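You operate a simulated robot arm through the tools that you are given. There is no shell and no other tool. Be economical: measure what you need, move in short steps, check, and stop when the job is done.

You run a simulated robot arm. Do the job below in one go: nothing can be reset, and whatever is moved stays where it is left.

## Task
Wash the smudge off the mirror, hang up the wet cloth and polish the glass dry.
Fine: fold the drying rack down; wet the blue cloth in the cleaning bowl and lay it on the rack after use; polish with the white cloth and put that back.

Only the result counts: the job must be done as asked and must still hold three seconds after the hand-in. Knocking over, shifting, dropping, spilling or breaking anything else fails it. Flat cloth is picked up by pressing the open fingertips on it (5 to 10 N) and closing them slowly along it; thin cloth reads only 2 to 8 mm in the jaws.

## Robot
A 6-joint arm with a two-finger parallel gripper on a trunk, on a base that drives. Base frame: it is fixed to the floor where the robot stands at the start and does not move with it; the origin is under the middle of the robot, x ahead of it, y to its left, z up. Units: cm, rad, N and s.
With the tool pointing down near the work surface it reaches from about 36 to 82 cm from the robot's upright axis, wherever it stands. Its first joint turns from -2.897 to 2.897 rad. Places, roughly: cleaning bowl [50, -125, 100]; drying rack [80, 0, 130]; rails of the drying rack [80, 0, 130]; smudge on the mirror [40, 80, 120]; yellow cloth [25, -175, 100]. Payload 3.91 kg.
The TCP is the grasp point between the finger pads, 3 cm short of the fingertips. In the tool frame z runs along the fingers and y along their closing line. The gripper opens to 11 cm. The fingers are 2 cm wide and 1 cm thick; the gripper's body (4.8 by 11.2 cm) begins 5.5 cm behind the TCP.
Orientation is that of the tool frame in the base frame, as [roll, pitch, yaw] about the fixed x, y, z axes, in that order (R = Rz(yaw) Ry(pitch) Rx(roll)). With the fingers straight down and closing along the base's y, the tool's x points along the base's -x, its y along +y and its z along -z.

## Interface
- The arm moves only by the tool step_arm. Its argument "moves" is a list of rows, each a list of 6 numbers: the shift along the base's x, y, z in cm, then the turn, a rotation vector about the base's x, y, z in rad. In form: [[dx, dy, dz, wx, wy, wz], ...]. A call has 1 to 20 rows; each row shifts and turns the commanded pose from where the row before left it. "grip" is the finger opening in cm, from 0 to 11, set as the call begins (left out, the last holds). A row lasts 0.2 s, in which the tool goes at most 5 cm and 0.15 rad; a call with a longer step from one row to the next is refused whole, and so is a gripper value outside its range. Where a pose cannot be reached the arm comes as near as it can. A force on the tool above 90 N (or 10 N above the force at the start of the call, whichever is more), or a blocked arm, ends the call early, and 0.2 s more pass. The fingers move at their own pace (about 4.5 cm/s each) and stop on an object; they squeeze with about 22 N. The grip force told is the motor's: it shows also when the fingers shut on nothing. Time passes only in rows, and 0.2 s behind the last, so rows that do not move let the fingers close. The reply holds the time, the measured pose of the TCP, the force on the tool along the base axes, the opening and the grip force, in the units named above and with some noise, with the torque about the TCP (base axes, N m) and any sound that the robot's microphone picked up.
- Cameras (640 x 400 px; columns grow to the right, rows downward): "scene" is now at [1, 18.3, 160.45]; the picture's right is [0.29, -0.96, 0.00], its down [-0.56, -0.17, -0.81] and it looks along [0.77, 0.23, -0.59] (base axes); focal length 283 px, centre (320, 200). "wrist" rides on the gripper at [7.7, 0.7, -11.5] in the tool frame; the picture's right is [-0.09, 1.00, 0.00], its down [-0.80, -0.07, -0.59] and it looks along [-0.59, -0.05, 0.80] (tool axes); focal length 270 px, centre (320, 200). There is no depth. A picture from a camera that has moved, and an enlarged one, comes with that camera's place and axes in the base frame and with its lens.
- camera(camera): a new picture of that camera. The clock stands still meanwhile.
- lift_body(by): slides the trunk up (or, below 0, down) by that many cm; the arm and the scene camera ride with it, the base frame stays. It gives what a move gives, with no picture.
- steer(legs): drives the robot by 1 to 6 legs, each [ahead, turn to the left] in cm and rad, along the robot's own axes; the way and the turn of a leg run together, so that a leg with both is an arc; at most 150 cm and 3.142 rad a leg. The arm and the cameras ride along, it lands a little off, and it stops where it bumps. It gives what a move gives.
- turn_head(pan, tilt): turns the head with the scene camera to pan (to the left, within 2.705 rad either way) and tilt (down, from -0.506 to 1.204), counted from straight ahead of the robot. It gives what a move gives.
- enlarge(camera, box): a new picture of the part [left, top, right, bottom] of that camera's present view, enlarged. The clock stands still meanwhile.
- hand_in(): hands the job in; it is judged then, once.

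Work in short steps. Places have to be worked out from the pictures, the camera data and where the tool is seen: move nearer, look again, correct. Check each grasp and each placing, and mend what went wrong. You have 120 turns and 90 pictures in all, those below and enlarged ones among them. Open the gripper and draw the arm clear of the work before you hand the job in, unless the task says otherwise; then end with one line.

The tools are called as name(argument=value, ...) on one line, values as JSON. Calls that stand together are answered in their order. step_arm: Moves the arm, as the interface text tells. Its arguments: {"type":"object","properties":{"moves":{"type":"array"},"grip":{"type":"number"}},"required":["moves"]} The other tools are called the same way: lift_body (by) slides the trunk up or down; steer (legs) drives the base; turn_head (pan, tilt) turns the head that bears the scene camera; camera (camera) takes a picture; enlarge (camera, box) takes an enlarged picture of a part of a camera's view; hand_in () hands the job in.

At the start:

```text
time: 0.0
tool_pos: [35.61, 38.6, 99.93]
orientation: [3.141, 0.002, -3.13]
contact_force: [-0.1, 0.2, -0.4]
wrist_torque: [-0.03, -0.02, 0.0]
grip_width: 10.98
finger_force: 0.0
trunk travel left (down, up): [-55.0, 6.0]
robot x, y, heading: [0.37, 0.58, -0.002]
head pan, tilt: [0.29, 0.63]
```

scene: 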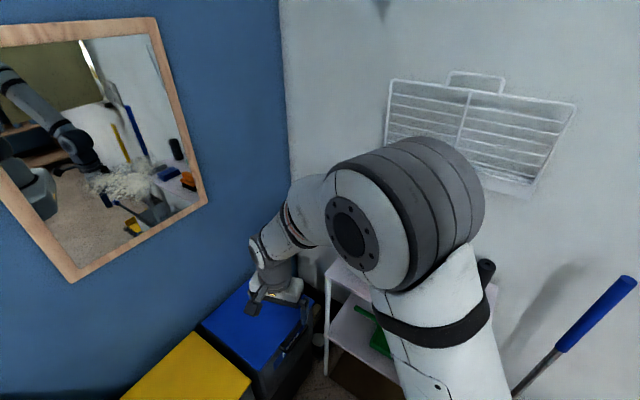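
wrist: 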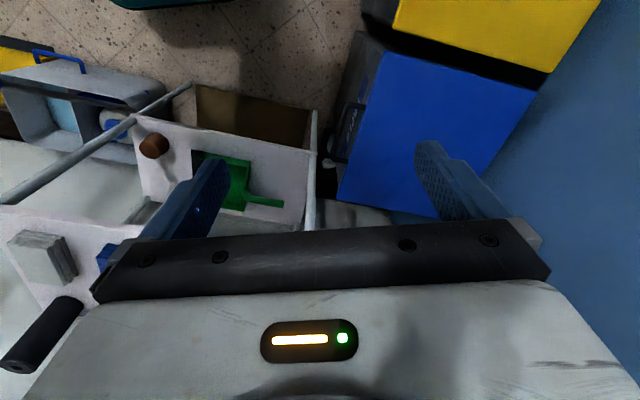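

The rack hangs folded on the far wall and the mirror is on the left wall. I look round first, to the right towards the bowl and cloths.

turn_head(pan=-0.9, tilt=0.55)

camera(camera="scene")

turn_head(pan=-1.7, tilt=0.55)

camera(camera="scene")

turn_head(pan=1.1, tilt=0.4)

camera(camera="scene")

```text
time: 1.4
tool_pos: [35.44, 38.72, 100.02]
orientation: [3.141, 0.0, -3.13]
contact_force: [0.3, -0.2, -0.3]
wrist_torque: [0.02, -0.04, 0.0]
grip_width: 10.99
finger_force: 0.0
trunk travel left (down, up): [-55.0, 6.0]
robot x, y, heading: [0.27, 0.7, -0.001]
head pan, tilt: [-0.901, 0.55]
```

```text
87 pictures are left
camera scene: at [-1.79, 8.77, 161.16], right [-0.78, -0.62, 0.0], down [-0.33, 0.41, -0.85], along [0.53, -0.67, -0.52], focal length 283 px, centre (320, 200)
```

scene: 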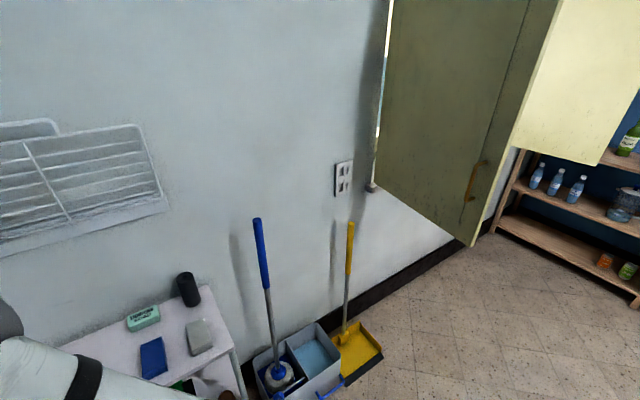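

```text
time: 2.5
tool_pos: [35.47, 38.55, 99.94]
orientation: [3.14, -0.001, -3.131]
contact_force: [0.4, 0.3, -0.2]
wrist_torque: [0.02, 0.01, 0.01]
grip_width: 10.99
finger_force: 0.1
trunk travel left (down, up): [-55.0, 6.0]
robot x, y, heading: [0.03, 0.91, -0.001]
head pan, tilt: [-1.7, 0.55]
```

```text
86 pictures are left
camera scene: at [-8.53, 6.89, 161.16], right [-0.99, 0.13, 0.0], down [0.07, 0.52, -0.85], along [-0.11, -0.85, -0.52], focal length 283 px, centre (320, 200)
```

scene: 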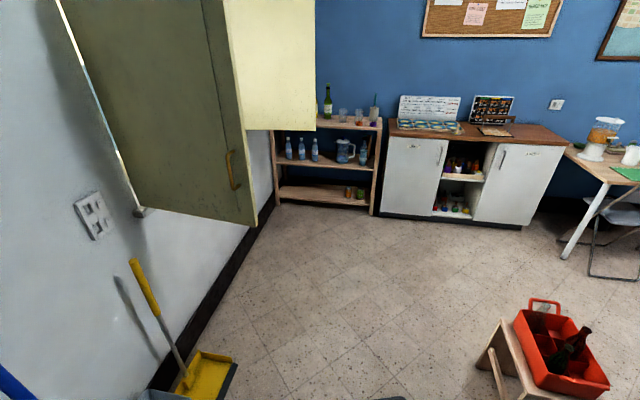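

```text
time: 5.0
tool_pos: [35.58, 38.43, 99.97]
orientation: [3.141, 0.0, -3.13]
contact_force: [1.1, 0.3, 0.4]
wrist_torque: [0.0, 0.0, -0.01]
grip_width: 11.0
finger_force: 0.2
trunk travel left (down, up): [-55.0, 6.0]
robot x, y, heading: [0.72, 0.85, 0.003]
head pan, tilt: [1.1, 0.4]
```

```text
85 pictures are left
camera scene: at [-3.17, 24.05, 162.53], right [0.89, -0.45, 0.0], down [-0.18, -0.35, -0.92], along [0.42, 0.82, -0.39], focal length 283 px, centre (320, 200)
```

scene: 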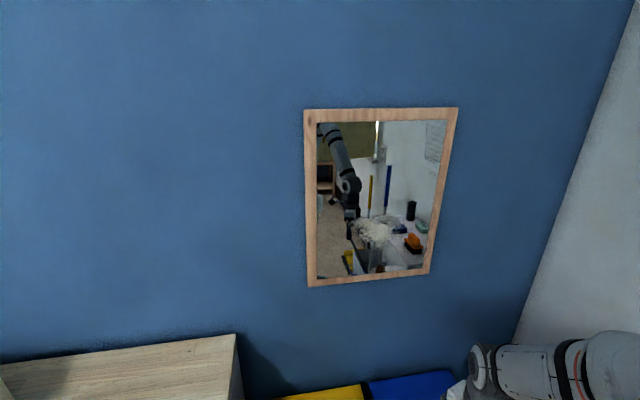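

The wall with the rack runs obliquely (normal about [0.95,-0.32]), and the bowl sits in a niche behind open door leaves. I start with the rack, since its handle loop is near [82,2,144]: I swing the tool to point at that wall with the fingers closing vertically.

step_arm(moves=[[1.1, -1.77, 2.93, 0.0806, -0.0806, -0.0806], [1.1, -1.77, 2.93, 0.0806, -0.0806, -0.0806], [1.1, -1.77, 2.93, 0.0806, -0.0806, -0.0806], [1.1, -1.77, 2.93, 0.0806, -0.0806, -0.0806], [1.1, -1.77, 2.93, 0.0806, -0.0806, -0.0806], [1.1, -1.77, 2.93, 0.0806, -0.0806, -0.0806], [1.1, -1.77, 2.93, 0.0806, -0.0806, -0.0806], [1.1, -1.77, 2.93, 0.0806, -0.0806, -0.0806], [1.1, -1.77, 2.93, 0.0806, -0.0806, -0.0806], [1.1, -1.77, 2.93, 0.0806, -0.0806, -0.0806], [1.1, -1.77, 2.93, 0.0806, -0.0806, -0.0806], [1.1, -1.77, 2.93, 0.0806, -0.0806, -0.0806], [1.1, -1.77, 2.93, 0.0806, -0.0806, -0.0806], [1.1, -1.77, 2.93, 0.0806, -0.0806, -0.0806], [1.1, -1.77, 2.93, 0.0806, -0.0806, -0.0806], [0, 0, 0, 0, 0, -0.15], [0, 0, 0, 0, 0, -0.15], [0, 0, 0, 0, 0, 0]], grip=11)

camera(camera="wrist")

turn_head(pan=0.0, tilt=0.3)

camera(camera="scene")

```text
time: 8.8
tool_pos: [48.79, 9.07, 158.23]
orientation: [1.578, 0.014, 1.27]
contact_force: [-0.4, -0.5, -0.4]
wrist_torque: [-0.03, -0.01, 0.01]
grip_width: 11.02
finger_force: 0.1
out of reach, approached as far as the arm can: row 11, 12, 13, 14, 15, 16, 17
trunk travel left (down, up): [-55.0, 6.0]
robot x, y, heading: [-0.06, 0.95, 0.001]
head pan, tilt: [1.1, 0.4]
```

```text
84 pictures are left
camera wrist: at [39.96, 19.67, 158.85], right [-0.01, -0.07, 1.0], down [-0.81, -0.59, -0.05], along [0.59, -0.8, -0.05], focal length 270 px, centre (320, 200)
```

wrist: 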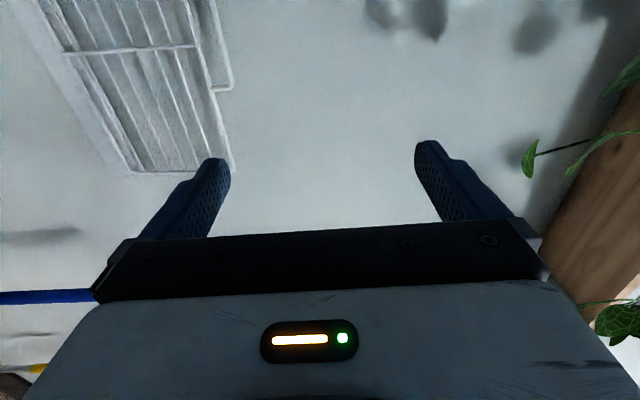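

```text
time: 10.1
tool_pos: [48.78, 9.03, 158.27]
orientation: [1.579, 0.017, 1.272]
contact_force: [0.6, 0.4, 0.3]
wrist_torque: [-0.01, -0.04, -0.07]
grip_width: 10.98
finger_force: 0.1
trunk travel left (down, up): [-55.0, 6.0]
robot x, y, heading: [0.12, 0.69, -0.002]
head pan, tilt: [0.0, 0.3]
```

```text
83 pictures are left
camera scene: at [1.95, 15.8, 163.46], right [0.0, -1.0, 0.0], down [-0.3, 0.0, -0.96], along [0.96, 0.0, -0.3], focal length 283 px, centre (320, 200)
```

scene: 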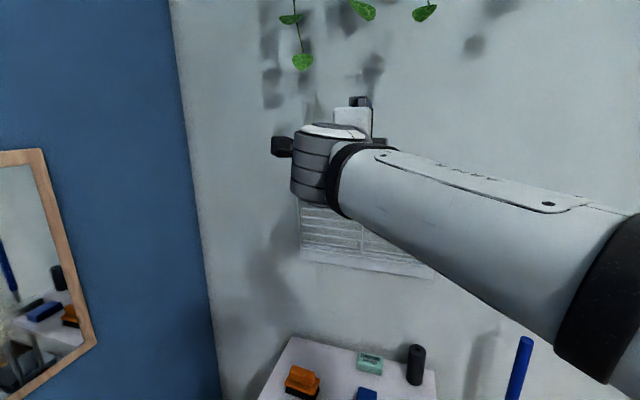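

The tool points at the wall but stays 14 cm too high with the trunk up. I lower the trunk instead and look again.

lift_body(by=-14)

step_arm(moves=[[0, 0, 0, 0, 0, 0]])

camera(camera="wrist")

camera(camera="scene")

```text
time: 11.8
tool_pos: [48.83, 9.1, 144.14]
orientation: [1.578, 0.016, 1.272]
contact_force: [0.3, -0.1, 0.4]
wrist_torque: [-0.02, 0.01, 0.02]
grip_width: 11.02
finger_force: 0.1
trunk travel left (down, up): [-41.0, 20.0]
robot x, y, heading: [0.27, 0.72, 0.003]
head pan, tilt: [0.0, 0.3]
```

```text
time: 12.2
tool_pos: [48.76, 9.04, 144.16]
orientation: [1.577, 0.015, 1.272]
contact_force: [0.3, -0.1, 0.2]
wrist_torque: [0.03, 0.02, 0.01]
grip_width: 11.0
finger_force: 0.1
trunk travel left (down, up): [-41.0, 20.0]
robot x, y, heading: [0.64, 1.15, 0.002]
head pan, tilt: [0.0, 0.3]
```

```text
82 pictures are left
camera wrist: at [39.99, 19.69, 144.8], right [-0.01, -0.07, 1.0], down [-0.8, -0.59, -0.05], along [0.59, -0.8, -0.05], focal length 270 px, centre (320, 200)
```

wrist: 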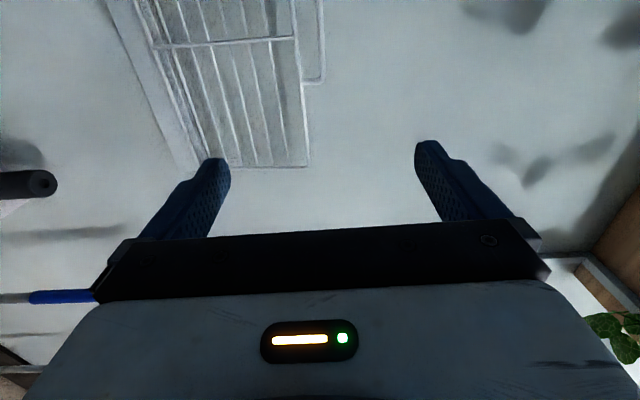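

```text
81 pictures are left
camera scene: at [1.95, 15.8, 149.46], right [0.0, -1.0, 0.0], down [-0.3, 0.0, -0.96], along [0.96, 0.0, -0.3], focal length 283 px, centre (320, 200)
```

scene: 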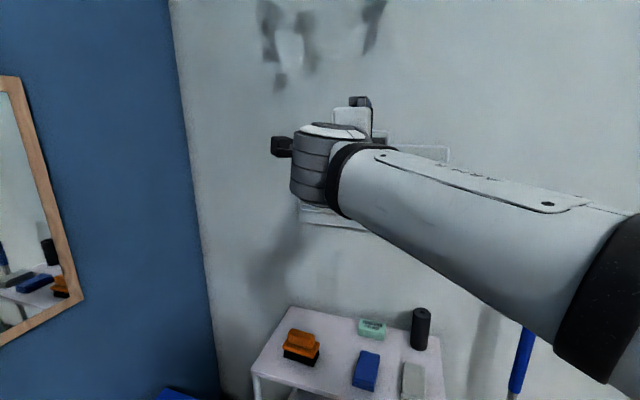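

Triangulating between the two wrist pictures puts the handle bar at z≈144, about 75 cm along the wall normal. I narrow the fingers to 2 cm and move to about 7 cm from it.

step_arm(moves=[[3.7, -0.5, 0, 0, 0, 0], [3.7, -0.5, 0, 0, 0, 0], [3.7, -0.5, 0, 0, 0, 0], [3.7, -0.5, 0, 0, 0, 0], [3.7, -0.5, 0, 0, 0, -0.02], [3.7, -0.5, 0, 0, 0, -0.02], [0, 0, 0, 0, 0, 0]], grip=2)

camera(camera="wrist")

```text
time: 13.8
tool_pos: [70.94, 6.1, 144.21]
orientation: [1.577, 0.015, 1.232]
contact_force: [0.5, 0.1, -0.7]
wrist_torque: [0.02, -0.03, -0.02]
grip_width: 1.99
finger_force: 0.1
trunk travel left (down, up): [-41.0, 20.0]
robot x, y, heading: [0.41, 0.81, -0.001]
head pan, tilt: [0.0, 0.3]
```

```text
80 pictures are left
camera wrist: at [62.58, 17.07, 144.86], right [-0.02, -0.07, 1.0], down [-0.83, -0.56, -0.05], along [0.56, -0.83, -0.05], focal length 270 px, centre (320, 200)
```

wrist: 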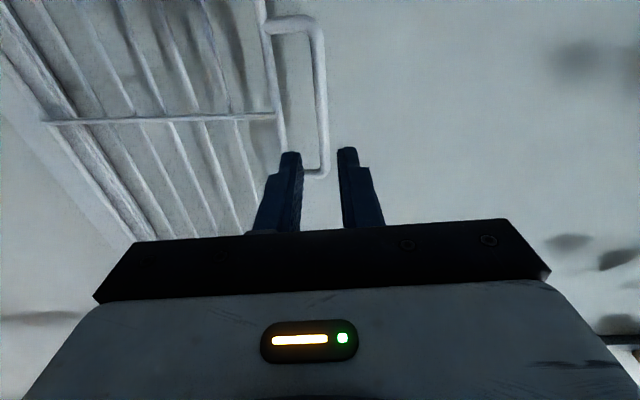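

The handle is straight ahead of the fingers, with the bar about 0.3 cm above the jaw centre. I advance 5.5 cm with a small lift and check.

step_arm(moves=[[1.75, -0.6, 0.1, 0, 0, 0], [1.75, -0.6, 0.1, 0, 0, 0], [1.7, -0.6, 0.0, 0, 0, 0], [0, 0, 0, 0, 0, 0]])

enlarge(camera="wrist", box=[160, 0, 480, 200])

```text
time: 14.8
tool_pos: [76.21, 4.22, 144.51]
orientation: [1.577, 0.015, 1.231]
contact_force: [0.8, 0.5, -0.9]
wrist_torque: [0.0, -0.01, 0.01]
grip_width: 1.99
finger_force: 0.1
trunk travel left (down, up): [-41.0, 20.0]
robot x, y, heading: [0.62, 0.49, 0.002]
head pan, tilt: [0.0, 0.3]
```

```text
2.00 times, centred on (320, 100) of wrist
camera zoom: at [67.83, 15.21, 145.11], right [-0.02, -0.07, 1.0], down [-0.83, -0.56, -0.05], along [0.56, -0.83, -0.05], focal length 541 px, centre (320, 400)
```

zoom: 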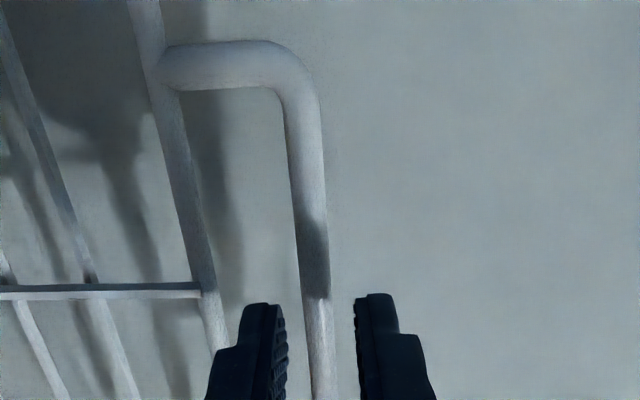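

The bar lies centred between the fingertips. I push 2 cm more and close.

step_arm(moves=[[0.95, -0.33, 0, 0, 0, 0], [0.95, -0.33, 0, 0, 0, 0], [0, 0, 0, 0, 0, 0]])

step_arm(moves=[[0, 0, 0, 0, 0, 0], [0, 0, 0, 0, 0, 0], [0, 0, 0, 0, 0, 0]], grip=0)

enlarge(camera="wrist", box=[160, 0, 480, 200])

```text
time: 15.6
tool_pos: [78.24, 3.53, 144.52]
orientation: [1.576, 0.014, 1.232]
contact_force: [0.6, 0.0, 0.0]
wrist_torque: [0.01, 0.01, 0.02]
grip_width: 2.0
finger_force: 0.1
trunk travel left (down, up): [-41.0, 20.0]
robot x, y, heading: [0.29, 0.92, 0.002]
head pan, tilt: [0.0, 0.3]
```

```text
time: 16.4
tool_pos: [78.15, 3.53, 144.28]
orientation: [1.58, 0.018, 1.232]
contact_force: [-3.4, 0.0, -6.5]
wrist_torque: [0.21, 0.14, -0.14]
grip_width: 0.96
finger_force: 44.8
trunk travel left (down, up): [-41.0, 20.0]
robot x, y, heading: [0.18, 0.44, -0.004]
head pan, tilt: [0.0, 0.3]
```

```text
2.00 times, centred on (320, 100) of wrist
camera zoom: at [69.79, 14.56, 144.96], right [-0.02, -0.07, 1.0], down [-0.83, -0.56, -0.05], along [0.56, -0.83, -0.05], focal length 541 px, centre (320, 400)
```

zoom: 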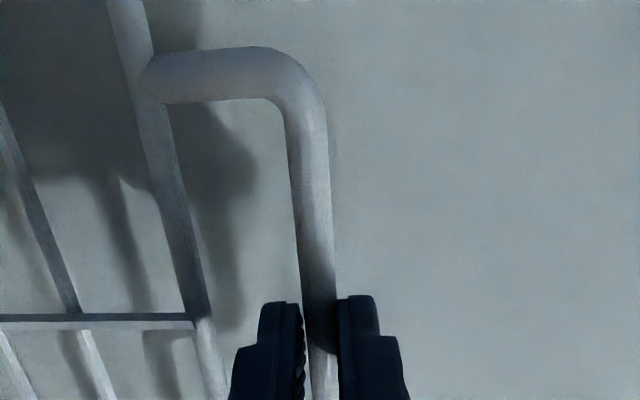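

The bar is gripped at 0.96 cm. I pull it out from the wall along an arc about the bottom hinge (radius about 25 cm), starting with a short piece to test it.

step_arm(moves=[[-1.92, 0.64, -0.08, 0, 0, 0], [-1.91, 0.635, -0.24, 0, 0, 0], [-1.88, 0.626, -0.4, 0, 0, 0], [-1.85, 0.615, -0.56, 0, 0, 0], [0, 0, 0, 0, 0, 0]])

enlarge(camera="wrist", box=[160, 0, 480, 200])

```text
time: 17.6
tool_pos: [71.15, 5.84, 142.56]
orientation: [1.591, 0.017, 1.233]
contact_force: [7.9, -13.2, -32.1]
wrist_torque: [0.58, 0.77, -0.51]
grip_width: 0.92
finger_force: 45.1
trunk travel left (down, up): [-41.0, 20.0]
robot x, y, heading: [0.03, 0.7, 0.003]
head pan, tilt: [0.0, 0.3]
```

```text
2.00 times, centred on (320, 100) of wrist
camera zoom: at [62.85, 16.79, 143.24], right [-0.01, -0.07, 1.0], down [-0.83, -0.56, -0.05], along [0.56, -0.83, -0.06], focal length 541 px, centre (320, 400)
```

zoom: 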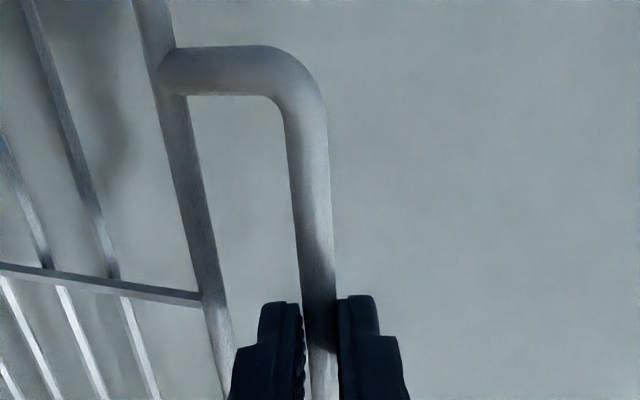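

The rack swings out with the handle, and the pull downward shows the arc is steeper than I assumed. I correct downward and go on in part.

step_arm(moves=[[0, 0, -1.0, 0, 0, 0], [-1.91, 0.635, -1.01, 0, 0, 0], [-1.81, 0.604, -1.18, 0, 0, 0], [-1.71, 0.57, -1.35, 0, 0, 0], [0, 0, 0, 0, 0, 0]])

```text
time: 18.8
tool_pos: [66.34, 7.96, 143.82]
orientation: [1.584, 0.021, 1.235]
contact_force: [0.1, 0.9, 0.1]
wrist_torque: [0.0, -0.01, -0.06]
grip_width: 0.02
finger_force: 37.5
out of reach, approached as far as the arm can: row 1, 2, 3, 4
trunk travel left (down, up): [-41.0, 20.0]
robot x, y, heading: [-0.21, 1.0, -0.003]
head pan, tilt: [0.0, 0.3]
```

The grip slipped because the arm could not go lower from here. I look at where the rack stands now.

camera(camera="wrist")

camera(camera="scene")

```text
76 pictures are left
camera wrist: at [57.93, 18.94, 144.45], right [-0.01, -0.07, 1.0], down [-0.83, -0.56, -0.04], along [0.56, -0.82, -0.05], focal length 270 px, centre (320, 200)
```

wrist: 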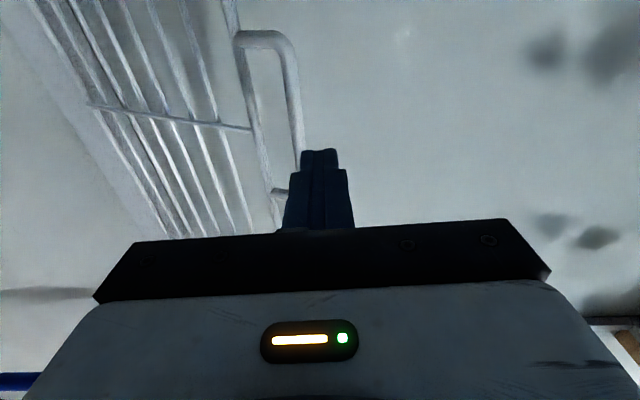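

```text
75 pictures are left
camera scene: at [2.09, 15.92, 149.49], right [0.0, -1.0, 0.0], down [-0.3, 0.0, -0.95], along [0.95, 0.0, -0.3], focal length 283 px, centre (320, 200)
```

scene: 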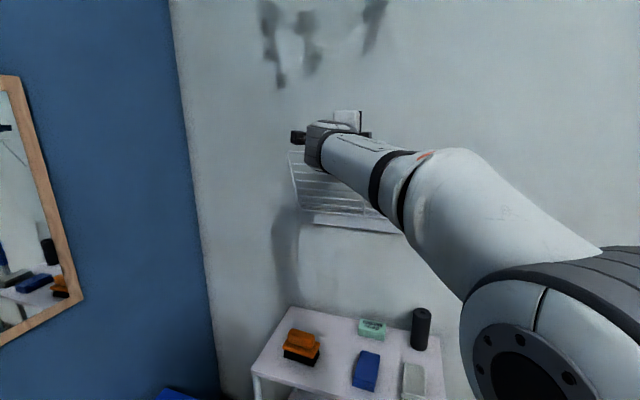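

The rack holds itself partly folded out. I back off 6 cm and lower the trunk so the arm can follow the arc down, then regrip.

step_arm(moves=[[-3, 1, 0, 0, 0, 0], [-3, 1, 0, 0, 0, 0], [0, 0, 0, 0, 0, 0]], grip=2.4)

lift_body(by=-24)

step_arm(moves=[[0, 0, 4, 0, 0, 0], [0, 0, 4, 0, 0, 0], [0, 0, 4, 0, 0, 0], [0, 0, 4, 0, 0, 0], [0, 0, 4, 0, 0, 0], [0, 0, 0, 0, 0, 0]])

camera(camera="wrist")

```text
time: 19.6
tool_pos: [60.18, 9.74, 144.52]
orientation: [1.586, 0.02, 1.234]
contact_force: [-0.2, 0.8, 0.4]
wrist_torque: [0.02, 0.0, 0.02]
grip_width: 2.4
finger_force: 0.0
out of reach, approached as far as the arm can: row 1, 2
trunk travel left (down, up): [-41.0, 20.0]
robot x, y, heading: [0.16, 0.9, -0.008]
head pan, tilt: [0.0, 0.3]
```

```text
time: 22.1
tool_pos: [60.21, 9.74, 120.54]
orientation: [1.585, 0.02, 1.232]
contact_force: [-0.4, 0.2, -0.1]
wrist_torque: [0.02, -0.04, -0.03]
grip_width: 2.37
finger_force: 0.1
trunk travel left (down, up): [-17.0, 44.0]
robot x, y, heading: [0.35, 0.86, -0.002]
head pan, tilt: [0.0, 0.3]
```

```text
time: 23.5
tool_pos: [60.17, 9.71, 140.49]
orientation: [1.586, 0.021, 1.234]
contact_force: [0.9, 0.2, -0.7]
wrist_torque: [0.02, 0.01, -0.01]
grip_width: 2.4
finger_force: 0.0
trunk travel left (down, up): [-17.0, 44.0]
robot x, y, heading: [0.41, 0.9, -0.003]
head pan, tilt: [0.0, 0.3]
```

```text
74 pictures are left
camera wrist: at [51.86, 20.75, 141.19], right [-0.01, -0.07, 1.0], down [-0.83, -0.56, -0.04], along [0.56, -0.83, -0.05], focal length 270 px, centre (320, 200)
```

wrist: 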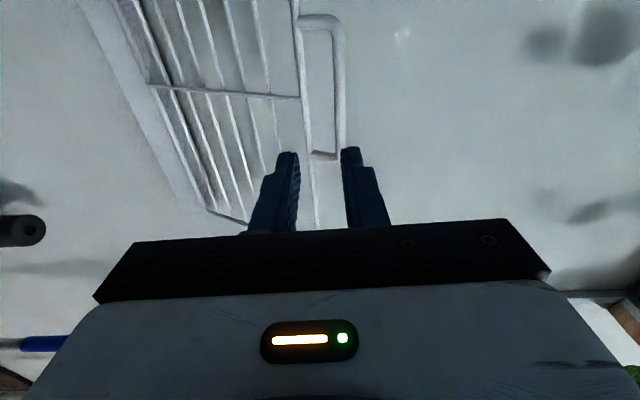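

Triangulating gives the handle bar at z≈142.1 and 67.7 cm along the wall normal. I rise 1.7 cm and advance 10 cm to regrip.

step_arm(moves=[[0, 0, 1.7, 0, 0, 0], [3.1, -1.1, 0, 0, 0, 0], [3.1, -1.1, 0, 0, 0, 0], [3.1, -1.1, 0, 0, 0, 0], [0, 0, 0, 0, 0, 0]])

enlarge(camera="wrist", box=[160, 0, 480, 200])

```text
time: 24.7
tool_pos: [67.34, 6.38, 138.09]
orientation: [1.586, 0.021, 1.232]
contact_force: [-0.1, -0.1, -0.3]
wrist_torque: [-0.03, 0.0, -0.05]
grip_width: 2.42
finger_force: 0.0
out of reach, approached as far as the arm can: row 1, 2, 3, 4
trunk travel left (down, up): [-17.0, 44.0]
robot x, y, heading: [0.1, 0.78, -0.003]
head pan, tilt: [0.0, 0.3]
```

```text
2.00 times, centred on (320, 100) of wrist
camera zoom: at [59.08, 17.27, 138.71], right [-0.01, -0.07, 1.0], down [-0.83, -0.56, -0.05], along [0.56, -0.83, -0.05], focal length 541 px, centre (320, 400)
```

zoom: 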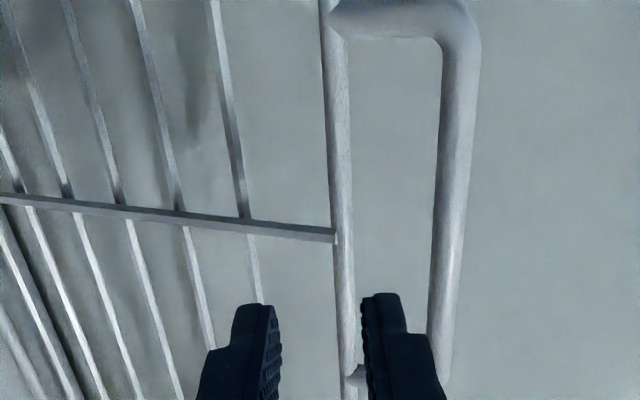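

The trunk is now a bit too low for this height. I raise it by 8 and set the height again.

lift_body(by=6)

step_arm(moves=[[0, 0, 0, 0, 0, 0]])

enlarge(camera="wrist", box=[160, 0, 480, 200])

```text
time: 25.7
tool_pos: [67.37, 6.2, 144.09]
orientation: [1.586, 0.02, 1.233]
contact_force: [-0.2, -0.4, 0.7]
wrist_torque: [0.01, 0.02, 0.01]
grip_width: 2.41
finger_force: 0.1
trunk travel left (down, up): [-23.0, 38.0]
robot x, y, heading: [0.28, 0.58, 0.001]
head pan, tilt: [0.0, 0.3]
```

```text
time: 26.1
tool_pos: [67.48, 6.31, 143.98]
orientation: [1.587, 0.019, 1.233]
contact_force: [0.7, 0.1, -0.4]
wrist_torque: [-0.02, 0.0, -0.01]
grip_width: 2.4
finger_force: 0.1
trunk travel left (down, up): [-23.0, 38.0]
robot x, y, heading: [-0.07, 1.13, 0.0]
head pan, tilt: [0.0, 0.3]
```

```text
2.00 times, centred on (320, 100) of wrist
camera zoom: at [59.01, 17.29, 144.74], right [-0.01, -0.07, 1.0], down [-0.83, -0.56, -0.05], along [0.56, -0.83, -0.05], focal length 541 px, centre (320, 400)
```

zoom: 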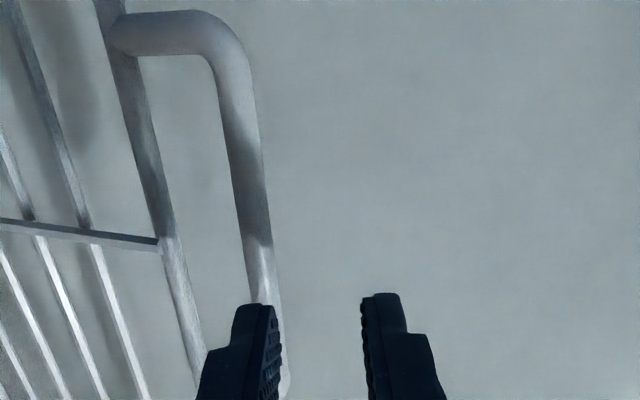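

The bar is about 2 cm below the jaw centre, so I lower 2 cm, advance 4 cm and close.

step_arm(moves=[[0, 0, -2.0, 0, 0, 0], [1.9, -0.66, 0, 0, 0, 0], [1.9, -0.66, 0, 0, 0, 0], [0, 0, 0, 0, 0, 0]])

enlarge(camera="wrist", box=[160, 0, 480, 200])

```text
time: 27.1
tool_pos: [70.86, 5.1, 141.68]
orientation: [1.585, 0.019, 1.233]
contact_force: [0.7, 0.4, -0.3]
wrist_torque: [0.02, 0.03, -0.03]
grip_width: 2.4
finger_force: 0.0
out of reach, approached as far as the arm can: row 3
trunk travel left (down, up): [-23.0, 38.0]
robot x, y, heading: [0.3, 1.16, -0.001]
head pan, tilt: [0.0, 0.3]
```

```text
2.00 times, centred on (320, 100) of wrist
camera zoom: at [62.56, 15.95, 142.41], right [-0.01, -0.07, 1.0], down [-0.83, -0.56, -0.05], along [0.56, -0.83, -0.05], focal length 541 px, centre (320, 400)
```

zoom: 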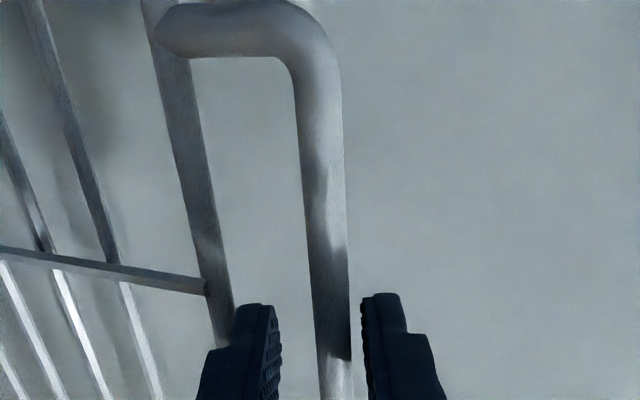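

The bar is between the fingers and slightly high, so I close on it.

step_arm(moves=[[0, 0, 0.2, 0, 0, 0], [0, 0, 0, 0, 0, 0], [0, 0, 0, 0, 0, 0], [0, 0, 0, 0, 0, 0]], grip=0)

```text
time: 28.1
tool_pos: [70.68, 4.99, 141.93]
orientation: [1.583, 0.019, 1.235]
contact_force: [-2.2, 1.4, 6.1]
wrist_torque: [0.32, -0.21, -0.01]
grip_width: 0.99
finger_force: 44.9
trunk travel left (down, up): [-23.0, 38.0]
robot x, y, heading: [0.29, 0.91, -0.002]
head pan, tilt: [0.0, 0.3]
```

Gripped again, so I pull along the arc in short pieces and watch the force.

step_arm(moves=[[-1.91, 0.635, -1.01, 0, 0, 0], [-1.81, 0.604, -1.18, 0, 0, 0], [0, 0, 0, 0, 0, 0]])

```text
time: 28.9
tool_pos: [66.95, 6.18, 139.82]
orientation: [1.585, 0.02, 1.232]
contact_force: [-2.8, 0.1, 0.4]
wrist_torque: [0.37, -0.11, 0.05]
grip_width: 0.98
finger_force: 45.0
trunk travel left (down, up): [-23.0, 38.0]
robot x, y, heading: [0.13, 0.97, 0.003]
head pan, tilt: [0.0, 0.3]
```

The arc fits with little force, so I continue.

step_arm(moves=[[-1.71, 0.57, -1.35, 0, 0, 0], [-1.58, 0.528, -1.51, 0, 0, 0], [-1.45, 0.482, -1.65, 0, 0, 0], [0, 0, 0, 0, 0, 0]])

```text
time: 29.9
tool_pos: [62.27, 7.66, 135.38]
orientation: [1.585, 0.02, 1.233]
contact_force: [-5.3, -3.0, 1.0]
wrist_torque: [0.47, -0.13, 0.01]
grip_width: 0.96
finger_force: 44.9
trunk travel left (down, up): [-23.0, 38.0]
robot x, y, heading: [0.33, 0.73, 0.003]
head pan, tilt: [0.0, 0.3]
```

step_arm(moves=[[-1.3, 0.433, -1.78, 0, 0, 0], [-1.14, 0.38, -1.9, 0, 0, 0], [-0.98, 0.325, -2.0, 0, 0, 0], [-0.81, 0.27, -2.08, 0, 0, 0], [0, 0, 0, 0, 0, 0]])

camera(camera="wrist")

```text
time: 31.1
tool_pos: [58.12, 8.98, 127.41]
orientation: [1.584, 0.016, 1.232]
contact_force: [-9.6, -9.7, 2.1]
wrist_torque: [0.56, -0.2, 0.04]
grip_width: 0.95
finger_force: 44.8
trunk travel left (down, up): [-23.0, 38.0]
robot x, y, heading: [0.19, 0.93, 0.003]
head pan, tilt: [0.0, 0.3]
```

```text
70 pictures are left
camera wrist: at [49.7, 20.04, 128.21], right [-0.01, -0.07, 1.0], down [-0.83, -0.56, -0.05], along [0.56, -0.83, -0.05], focal length 270 px, centre (320, 200)
```

wrist: 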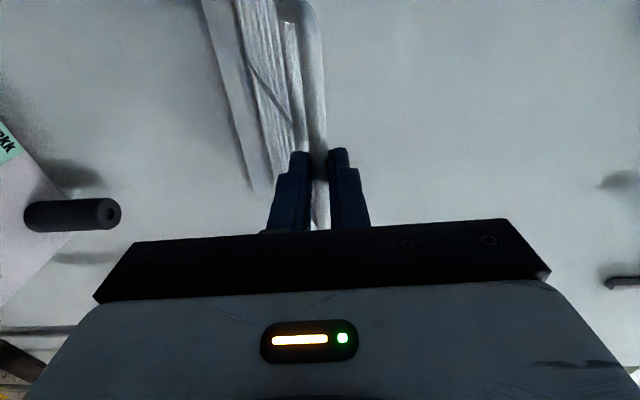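

step_arm(moves=[[-0.62, 0.207, -2.15, 0, 0, 0], [-0.44, 0.145, -2.2, 0, 0, 0], [0, 0, 0, 0, 0, 0]])

```text
time: 31.9
tool_pos: [57.43, 9.37, 125.69]
orientation: [1.6, 0.025, 1.236]
contact_force: [10.3, -4.9, -6.0]
wrist_torque: [0.92, -0.14, -0.06]
grip_width: 0.96
finger_force: 45.4
out of reach, approached as far as the arm can: row 1, 2
trunk travel left (down, up): [-23.0, 38.0]
robot x, y, heading: [0.32, 0.91, 0.002]
head pan, tilt: [0.0, 0.3]
```

The arm's low limit is reached, so I follow on with the trunk in small steps.

lift_body(by=-2.5)

lift_body(by=-2)

```text
time: 32.6
tool_pos: [57.08, 9.38, 123.56]
orientation: [1.597, 0.025, 1.238]
contact_force: [-8.6, 4.8, -0.4]
wrist_torque: [0.91, -0.35, 1.06]
grip_width: 1.0
finger_force: 44.5
trunk travel left (down, up): [-20.5, 40.5]
robot x, y, heading: [0.05, 1.12, 0.001]
head pan, tilt: [0.0, 0.3]
```

```text
time: 33.3
tool_pos: [56.76, 9.42, 121.69]
orientation: [1.594, 0.025, 1.234]
contact_force: [-26.2, 12.1, 0.9]
wrist_torque: [0.88, -0.27, 0.59]
grip_width: 0.96
finger_force: 44.8
trunk travel left (down, up): [-18.5, 42.5]
robot x, y, heading: [0.6, 0.56, -0.006]
head pan, tilt: [0.0, 0.3]
```

step_arm(moves=[[-0.4, 0.13, 0, 0, 0, 0]])

lift_body(by=-1.5)

camera(camera="wrist")

camera(camera="scene")

```text
time: 33.7
tool_pos: [56.68, 9.41, 121.62]
orientation: [1.597, 0.026, 1.233]
contact_force: [-6.9, 5.4, 1.3]
wrist_torque: [0.87, -0.36, 0.88]
grip_width: 0.99
finger_force: 44.8
trunk travel left (down, up): [-18.5, 42.5]
robot x, y, heading: [0.02, 0.59, 0.005]
head pan, tilt: [0.0, 0.3]
```

```text
time: 34.3
tool_pos: [56.67, 9.47, 120.0]
orientation: [1.597, 0.026, 1.234]
contact_force: [-11.0, 6.5, -2.2]
wrist_torque: [0.93, -0.2, 0.01]
grip_width: 0.98
finger_force: 45.2
trunk travel left (down, up): [-17.0, 44.0]
robot x, y, heading: [0.2, 0.94, 0.003]
head pan, tilt: [0.0, 0.3]
```

```text
69 pictures are left
camera wrist: at [48.29, 20.46, 120.71], right [0.0, -0.07, 1.0], down [-0.83, -0.56, -0.03], along [0.56, -0.83, -0.06], focal length 270 px, centre (320, 200)
```

wrist: 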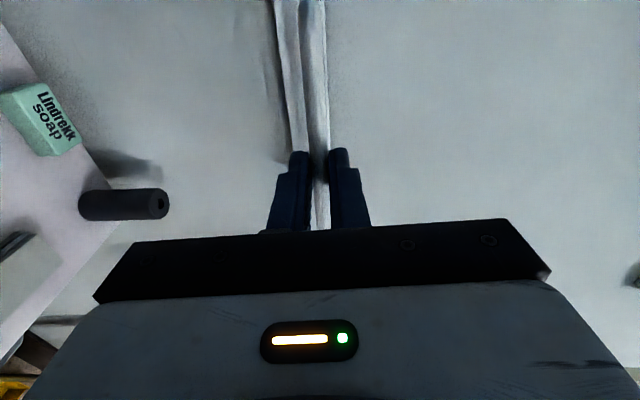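

```text
68 pictures are left
camera scene: at [1.79, 15.88, 125.44], right [0.0, -1.0, 0.0], down [-0.29, 0.0, -0.96], along [0.96, 0.0, -0.29], focal length 283 px, centre (320, 200)
```

scene: 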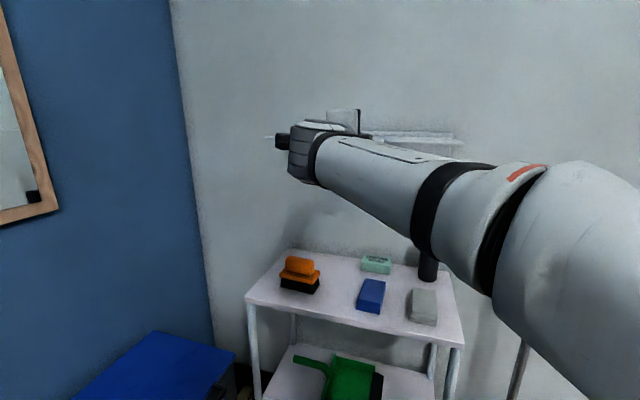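

Almost horizontal, so I go on lower until a stop shows in the force.

lift_body(by=-1)

lift_body(by=-0.7)

```text
time: 34.9
tool_pos: [56.57, 9.46, 119.07]
orientation: [1.595, 0.027, 1.235]
contact_force: [-11.6, 6.3, -1.5]
wrist_torque: [0.89, -0.25, 0.31]
grip_width: 0.99
finger_force: 45.3
trunk travel left (down, up): [-16.0, 45.0]
robot x, y, heading: [0.28, 1.01, 0.003]
head pan, tilt: [0.0, 0.3]
```

```text
time: 35.4
tool_pos: [56.64, 9.41, 118.62]
orientation: [1.59, 0.024, 1.235]
contact_force: [7.6, 8.9, 28.8]
wrist_torque: [0.66, -0.75, -0.35]
grip_width: 0.99
finger_force: 44.9
trunk travel left (down, up): [-15.3, 45.7]
robot x, y, heading: [-0.21, 0.62, 0.003]
head pan, tilt: [0.0, 0.3]
```

The rack is on its stop at z≈118.6 with 29 N upward. I release it and back away.

step_arm(moves=[[0, 0, 0, 0, 0, 0], [0, 0, 0, 0, 0, 0], [-2.85, 0.95, 0, 0, 0, 0], [-2.85, 0.95, 0, 0, 0, 0], [-2.85, 0.95, 0, 0, 0, 0], [0, 0, 0, 0, 0, 0]], grip=2.6)

lift_body(by=35)

turn_head(pan=-0.1, tilt=0.6)

camera(camera="scene")

camera(camera="wrist")

```text
time: 36.8
tool_pos: [48.27, 12.3, 118.29]
orientation: [1.597, 0.027, 1.233]
contact_force: [-0.8, -0.4, 0.3]
wrist_torque: [-0.01, -0.01, 0.02]
grip_width: 2.61
finger_force: 0.1
trunk travel left (down, up): [-15.3, 45.7]
robot x, y, heading: [0.42, 0.71, -0.002]
head pan, tilt: [0.0, 0.3]
```

```text
time: 40.3
tool_pos: [48.18, 12.25, 153.29]
orientation: [1.597, 0.027, 1.233]
contact_force: [-0.8, 0.0, -0.6]
wrist_torque: [0.04, 0.03, 0.02]
grip_width: 2.58
finger_force: 0.2
trunk travel left (down, up): [-50.3, 10.7]
robot x, y, heading: [0.21, 0.44, -0.004]
head pan, tilt: [0.0, 0.3]
```

```text
time: 41.1
tool_pos: [48.23, 12.25, 153.25]
orientation: [1.596, 0.025, 1.236]
contact_force: [-0.2, -0.3, 0.4]
wrist_torque: [0.01, 0.01, -0.03]
grip_width: 2.63
finger_force: 0.0
trunk travel left (down, up): [-50.3, 10.7]
robot x, y, heading: [0.26, 1.13, -0.002]
head pan, tilt: [-0.099, 0.6]
```

```text
67 pictures are left
camera scene: at [1.41, 14.92, 156.02], right [-0.1, -1.0, 0.0], down [-0.56, 0.06, -0.83], along [0.82, -0.08, -0.56], focal length 283 px, centre (320, 200)
```

scene: 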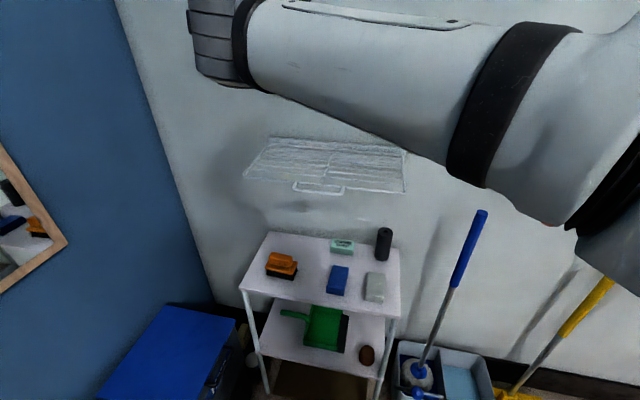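

```text
66 pictures are left
camera wrist: at [39.83, 23.22, 154.04], right [0.0, -0.07, 1.0], down [-0.83, -0.56, -0.03], along [0.56, -0.83, -0.06], focal length 270 px, centre (320, 200)
```

wrist: 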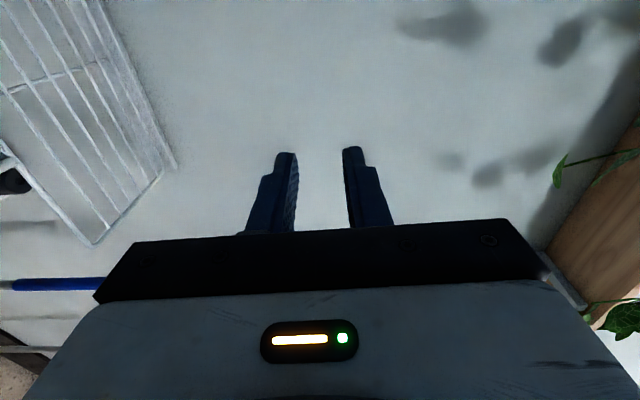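

The rack is folded down at z≈119. Now I drive round to a spot about 1 m in front of the wall niche with the bowl, clear of its open door leaves and the stool with the crate.

steer(legs=[[0, -2.134], [108, 0], [0, 1.81]])

turn_head(pan=-0.1, tilt=0.4)

camera(camera="scene")

```text
time: 56.1
tool_pos: [-10.69, -94.63, 153.4]
orientation: [1.597, 0.026, 0.889]
contact_force: [0.0, -0.8, -0.7]
wrist_torque: [-0.02, 0.02, 0.0]
grip_width: 2.61
finger_force: 0.1
trunk travel left (down, up): [-50.3, 10.7]
robot x, y, heading: [-59.52, -88.03, -0.354]
head pan, tilt: [-0.099, 0.6]
```

```text
time: 56.9
tool_pos: [-10.63, -94.59, 153.31]
orientation: [1.597, 0.027, 0.889]
contact_force: [-0.7, -0.2, -0.7]
wrist_torque: [-0.01, -0.01, -0.02]
grip_width: 2.59
finger_force: 0.0
trunk travel left (down, up): [-50.3, 10.7]
robot x, y, heading: [-59.35, -88.19, -0.352]
head pan, tilt: [-0.099, 0.4]
```

```text
65 pictures are left
camera scene: at [-52.85, -75.54, 157.83], right [-0.44, -0.9, 0.0], down [-0.35, 0.17, -0.92], along [0.83, -0.4, -0.39], focal length 283 px, centre (320, 200)
```

scene: 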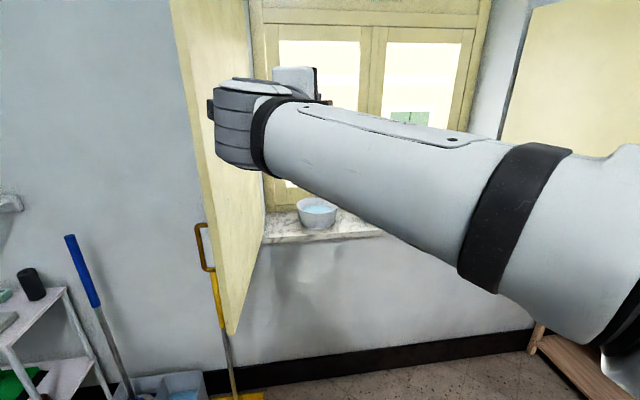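

The "niche" is a window with open shutters, and the bowl with water stands on its sill. The arm hides the rest, so I turn the tool downward and look again.

step_arm(moves=[[-0.5, -0.5, -1.5, 0.09, 0.111, 0], [-0.5, -0.5, -1.5, 0.09, 0.111, 0], [-0.5, -0.5, -1.5, 0.09, 0.111, 0], [-0.5, -0.5, -1.5, 0.09, 0.111, 0], [-0.5, -0.5, -1.5, 0.09, 0.111, 0], [-0.5, -0.5, -1.5, 0.09, 0.111, 0], [-0.5, -0.5, -1.5, 0.09, 0.111, 0], [-0.5, -0.5, -1.5, 0.09, 0.111, 0], [-0.5, -0.5, -1.5, 0.09, 0.111, 0], [-0.5, -0.5, -1.5, 0.09, 0.111, 0], [-0.5, -0.5, -1.5, 0.09, 0.111, 0], [0, 0, 0, 0, 0, 0]])

turn_head(pan=-0.4, tilt=0.4)

camera(camera="scene")

camera(camera="wrist")

```text
time: 59.5
tool_pos: [-16.17, -100.17, 136.78]
orientation: [-3.113, -0.001, 0.915]
contact_force: [1.0, -0.6, 0.0]
wrist_torque: [-0.01, -0.01, -0.02]
grip_width: 2.59
finger_force: 0.1
trunk travel left (down, up): [-50.3, 10.7]
robot x, y, heading: [-58.97, -88.39, -0.351]
head pan, tilt: [-0.099, 0.4]
```

```text
time: 60.2
tool_pos: [-16.06, -100.18, 136.83]
orientation: [-3.114, 0.0, 0.914]
contact_force: [0.6, 0.1, 0.9]
wrist_torque: [0.03, 0.02, 0.01]
grip_width: 2.59
finger_force: 0.1
trunk travel left (down, up): [-50.3, 10.7]
robot x, y, heading: [-59.05, -88.03, -0.348]
head pan, tilt: [-0.4, 0.4]
```

```text
64 pictures are left
camera scene: at [-54.41, -77.85, 157.84], right [-0.68, -0.73, 0.0], down [-0.28, 0.27, -0.92], along [0.67, -0.63, -0.39], focal length 283 px, centre (320, 200)
```

scene: 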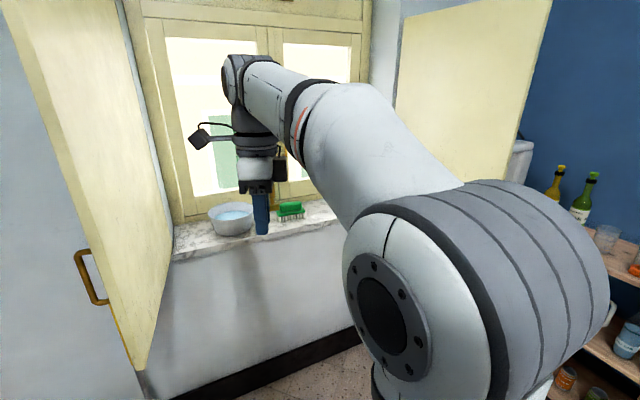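

```text
63 pictures are left
camera wrist: at [-10.78, -94.75, 148.23], right [0.74, -0.68, -0.03], down [-0.53, -0.6, 0.6], along [-0.42, -0.42, -0.8], focal length 270 px, centre (320, 200)
```

wrist: 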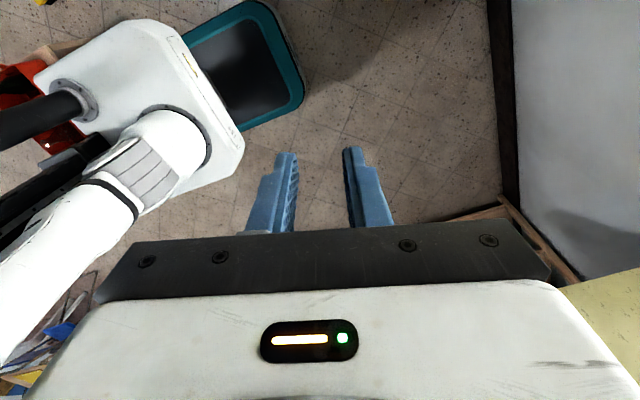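

The bowl and a green brush stand on the sill, but the wrist camera looks sideways. I turn the wrist so its camera looks forward to the sill.

step_arm(moves=[[0, 0, 0, 0, 0, 0.146], [0, 0, 0, 0, 0, 0.146], [0, 0, 0, 0, 0, 0.146], [0, 0, 0, 0, 0, 0.146], [0, 0, 0, 0, 0, 0.146], [0, 0, 0, 0, 0, 0.146], [0, 0, 0, 0, 0, 0.146], [0, 0, 0, 0, 0, 0.146], [0, 0, 0, 0, 0, 0.146], [0, 0, 0, 0, 0, 0.146], [0, 0, 0, 0, 0, 0.146], [0, 0, 0, 0, 0, 0.146], [0, 0, 0, 0, 0, 0.146], [0, 0, 0, 0, 0, 0]], grip=6)

camera(camera="wrist")

```text
time: 63.2
tool_pos: [-16.04, -100.19, 136.87]
orientation: [-3.114, 0.0, 2.814]
contact_force: [0.0, 0.4, -0.5]
wrist_torque: [-0.01, -0.03, 0.02]
grip_width: 6.01
finger_force: 0.2
trunk travel left (down, up): [-50.3, 10.7]
robot x, y, heading: [-58.91, -87.98, -0.355]
head pan, tilt: [-0.4, 0.4]
```

```text
62 pictures are left
camera wrist: at [-23.17, -96.87, 148.19], right [0.4, 0.92, -0.03], down [0.74, -0.31, 0.6], along [0.54, -0.26, -0.8], focal length 270 px, centre (320, 200)
```

wrist: 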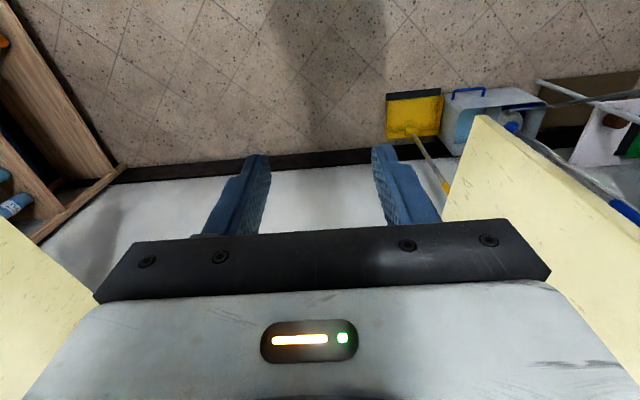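

The gripper hangs between the two shutters. I drive about 54 cm forward and a little right, so that the robot faces the middle of the sill.

steer(legs=[[0, -0.265], [50, 0], [0, 0.298]])

camera(camera="wrist")

turn_head(pan=-0.1, tilt=0.7)

camera(camera="scene")

```text
time: 68.1
tool_pos: [25.5, -127.85, 136.88]
orientation: [-3.114, 0.0, 2.847]
contact_force: [0.6, -0.5, -0.1]
wrist_torque: [-0.03, -0.03, 0.03]
grip_width: 5.97
finger_force: 0.0
trunk travel left (down, up): [-50.3, 10.7]
robot x, y, heading: [-18.2, -118.26, -0.332]
head pan, tilt: [-0.4, 0.4]
```

```text
61 pictures are left
camera wrist: at [18.24, -124.78, 148.21], right [0.37, 0.93, -0.03], down [0.75, -0.28, 0.6], along [0.55, -0.24, -0.8], focal length 270 px, centre (320, 200)
```

wrist: 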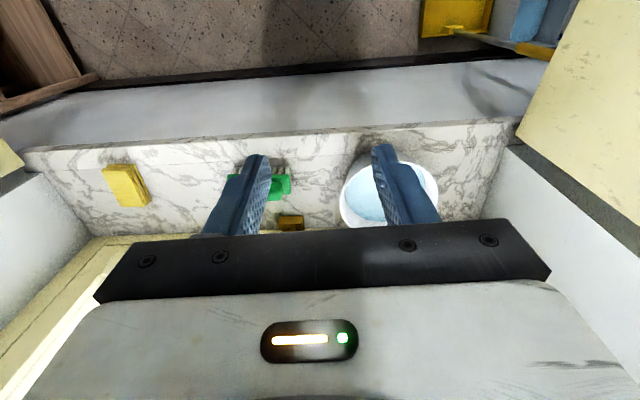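

```text
time: 68.9
tool_pos: [25.48, -127.86, 136.66]
orientation: [-3.114, 0.0, 2.848]
contact_force: [0.1, -0.5, 0.8]
wrist_torque: [0.01, 0.0, 0.02]
grip_width: 5.97
finger_force: 0.1
trunk travel left (down, up): [-50.3, 10.7]
robot x, y, heading: [-18.05, -117.81, -0.331]
head pan, tilt: [-0.099, 0.7]
```

```text
60 pictures are left
camera scene: at [-12.83, -104.82, 155.16], right [-0.42, -0.91, 0.0], down [-0.59, 0.27, -0.77], along [0.7, -0.32, -0.64], focal length 283 px, centre (320, 200)
```

scene: 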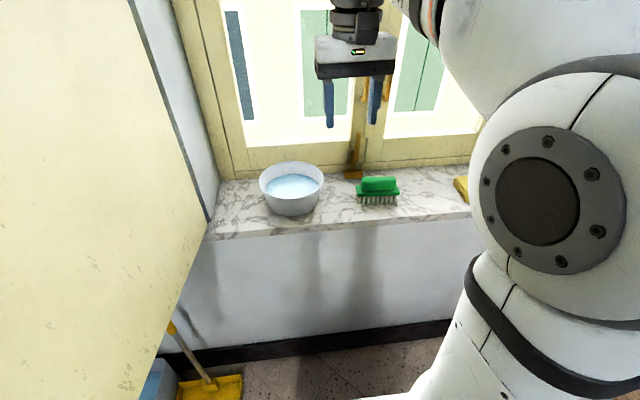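

The sill holds only the bowl (rim centre ≈[49,-124.4,108], about 18 cm wide), the brush and the yellow cloth. The blue and white cloths must be the folded pieces on the small shelf, near [62,3,82] and [58,-8,82]. I drive back there.

steer(legs=[[-50, 0], [0, 1.383], [131, 0], [0, -1.373]])

turn_head(pan=0.0, tilt=0.75)

camera(camera="scene")

```text
time: 84.7
tool_pos: [43.64, 5.41, 136.91]
orientation: [-3.115, 0.001, 2.897]
contact_force: [0.0, 1.1, 0.0]
wrist_torque: [-0.03, 0.03, 0.02]
grip_width: 6.0
finger_force: 0.0
trunk travel left (down, up): [-50.3, 10.7]
robot x, y, heading: [-0.85, 11.49, -0.206]
head pan, tilt: [-0.099, 0.7]
stopped in leg 4: the robot was blocked; the commanded pose is now the measured one
```

```text
time: 85.3
tool_pos: [43.52, 5.35, 136.93]
orientation: [-3.115, 0.005, 2.897]
contact_force: [-0.2, 0.3, 0.0]
wrist_torque: [0.03, 0.01, -0.02]
grip_width: 5.97
finger_force: 0.1
trunk travel left (down, up): [-50.3, 10.7]
robot x, y, heading: [-0.82, 11.41, -0.207]
head pan, tilt: [0.0, 0.75]
```

```text
59 pictures are left
camera scene: at [2.87, 25.8, 154.73], right [-0.21, -0.98, 0.0], down [-0.67, 0.14, -0.73], along [0.72, -0.15, -0.68], focal length 283 px, centre (320, 200)
```

scene: 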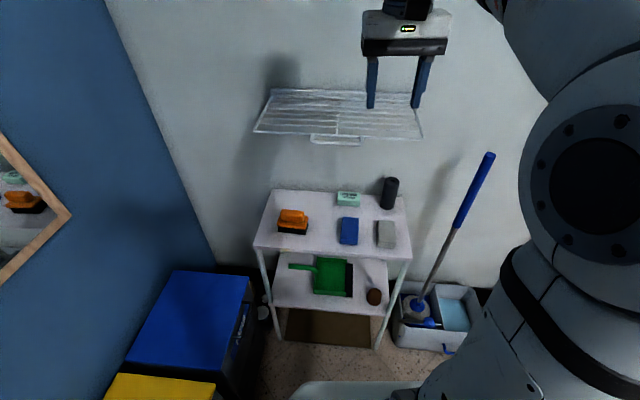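

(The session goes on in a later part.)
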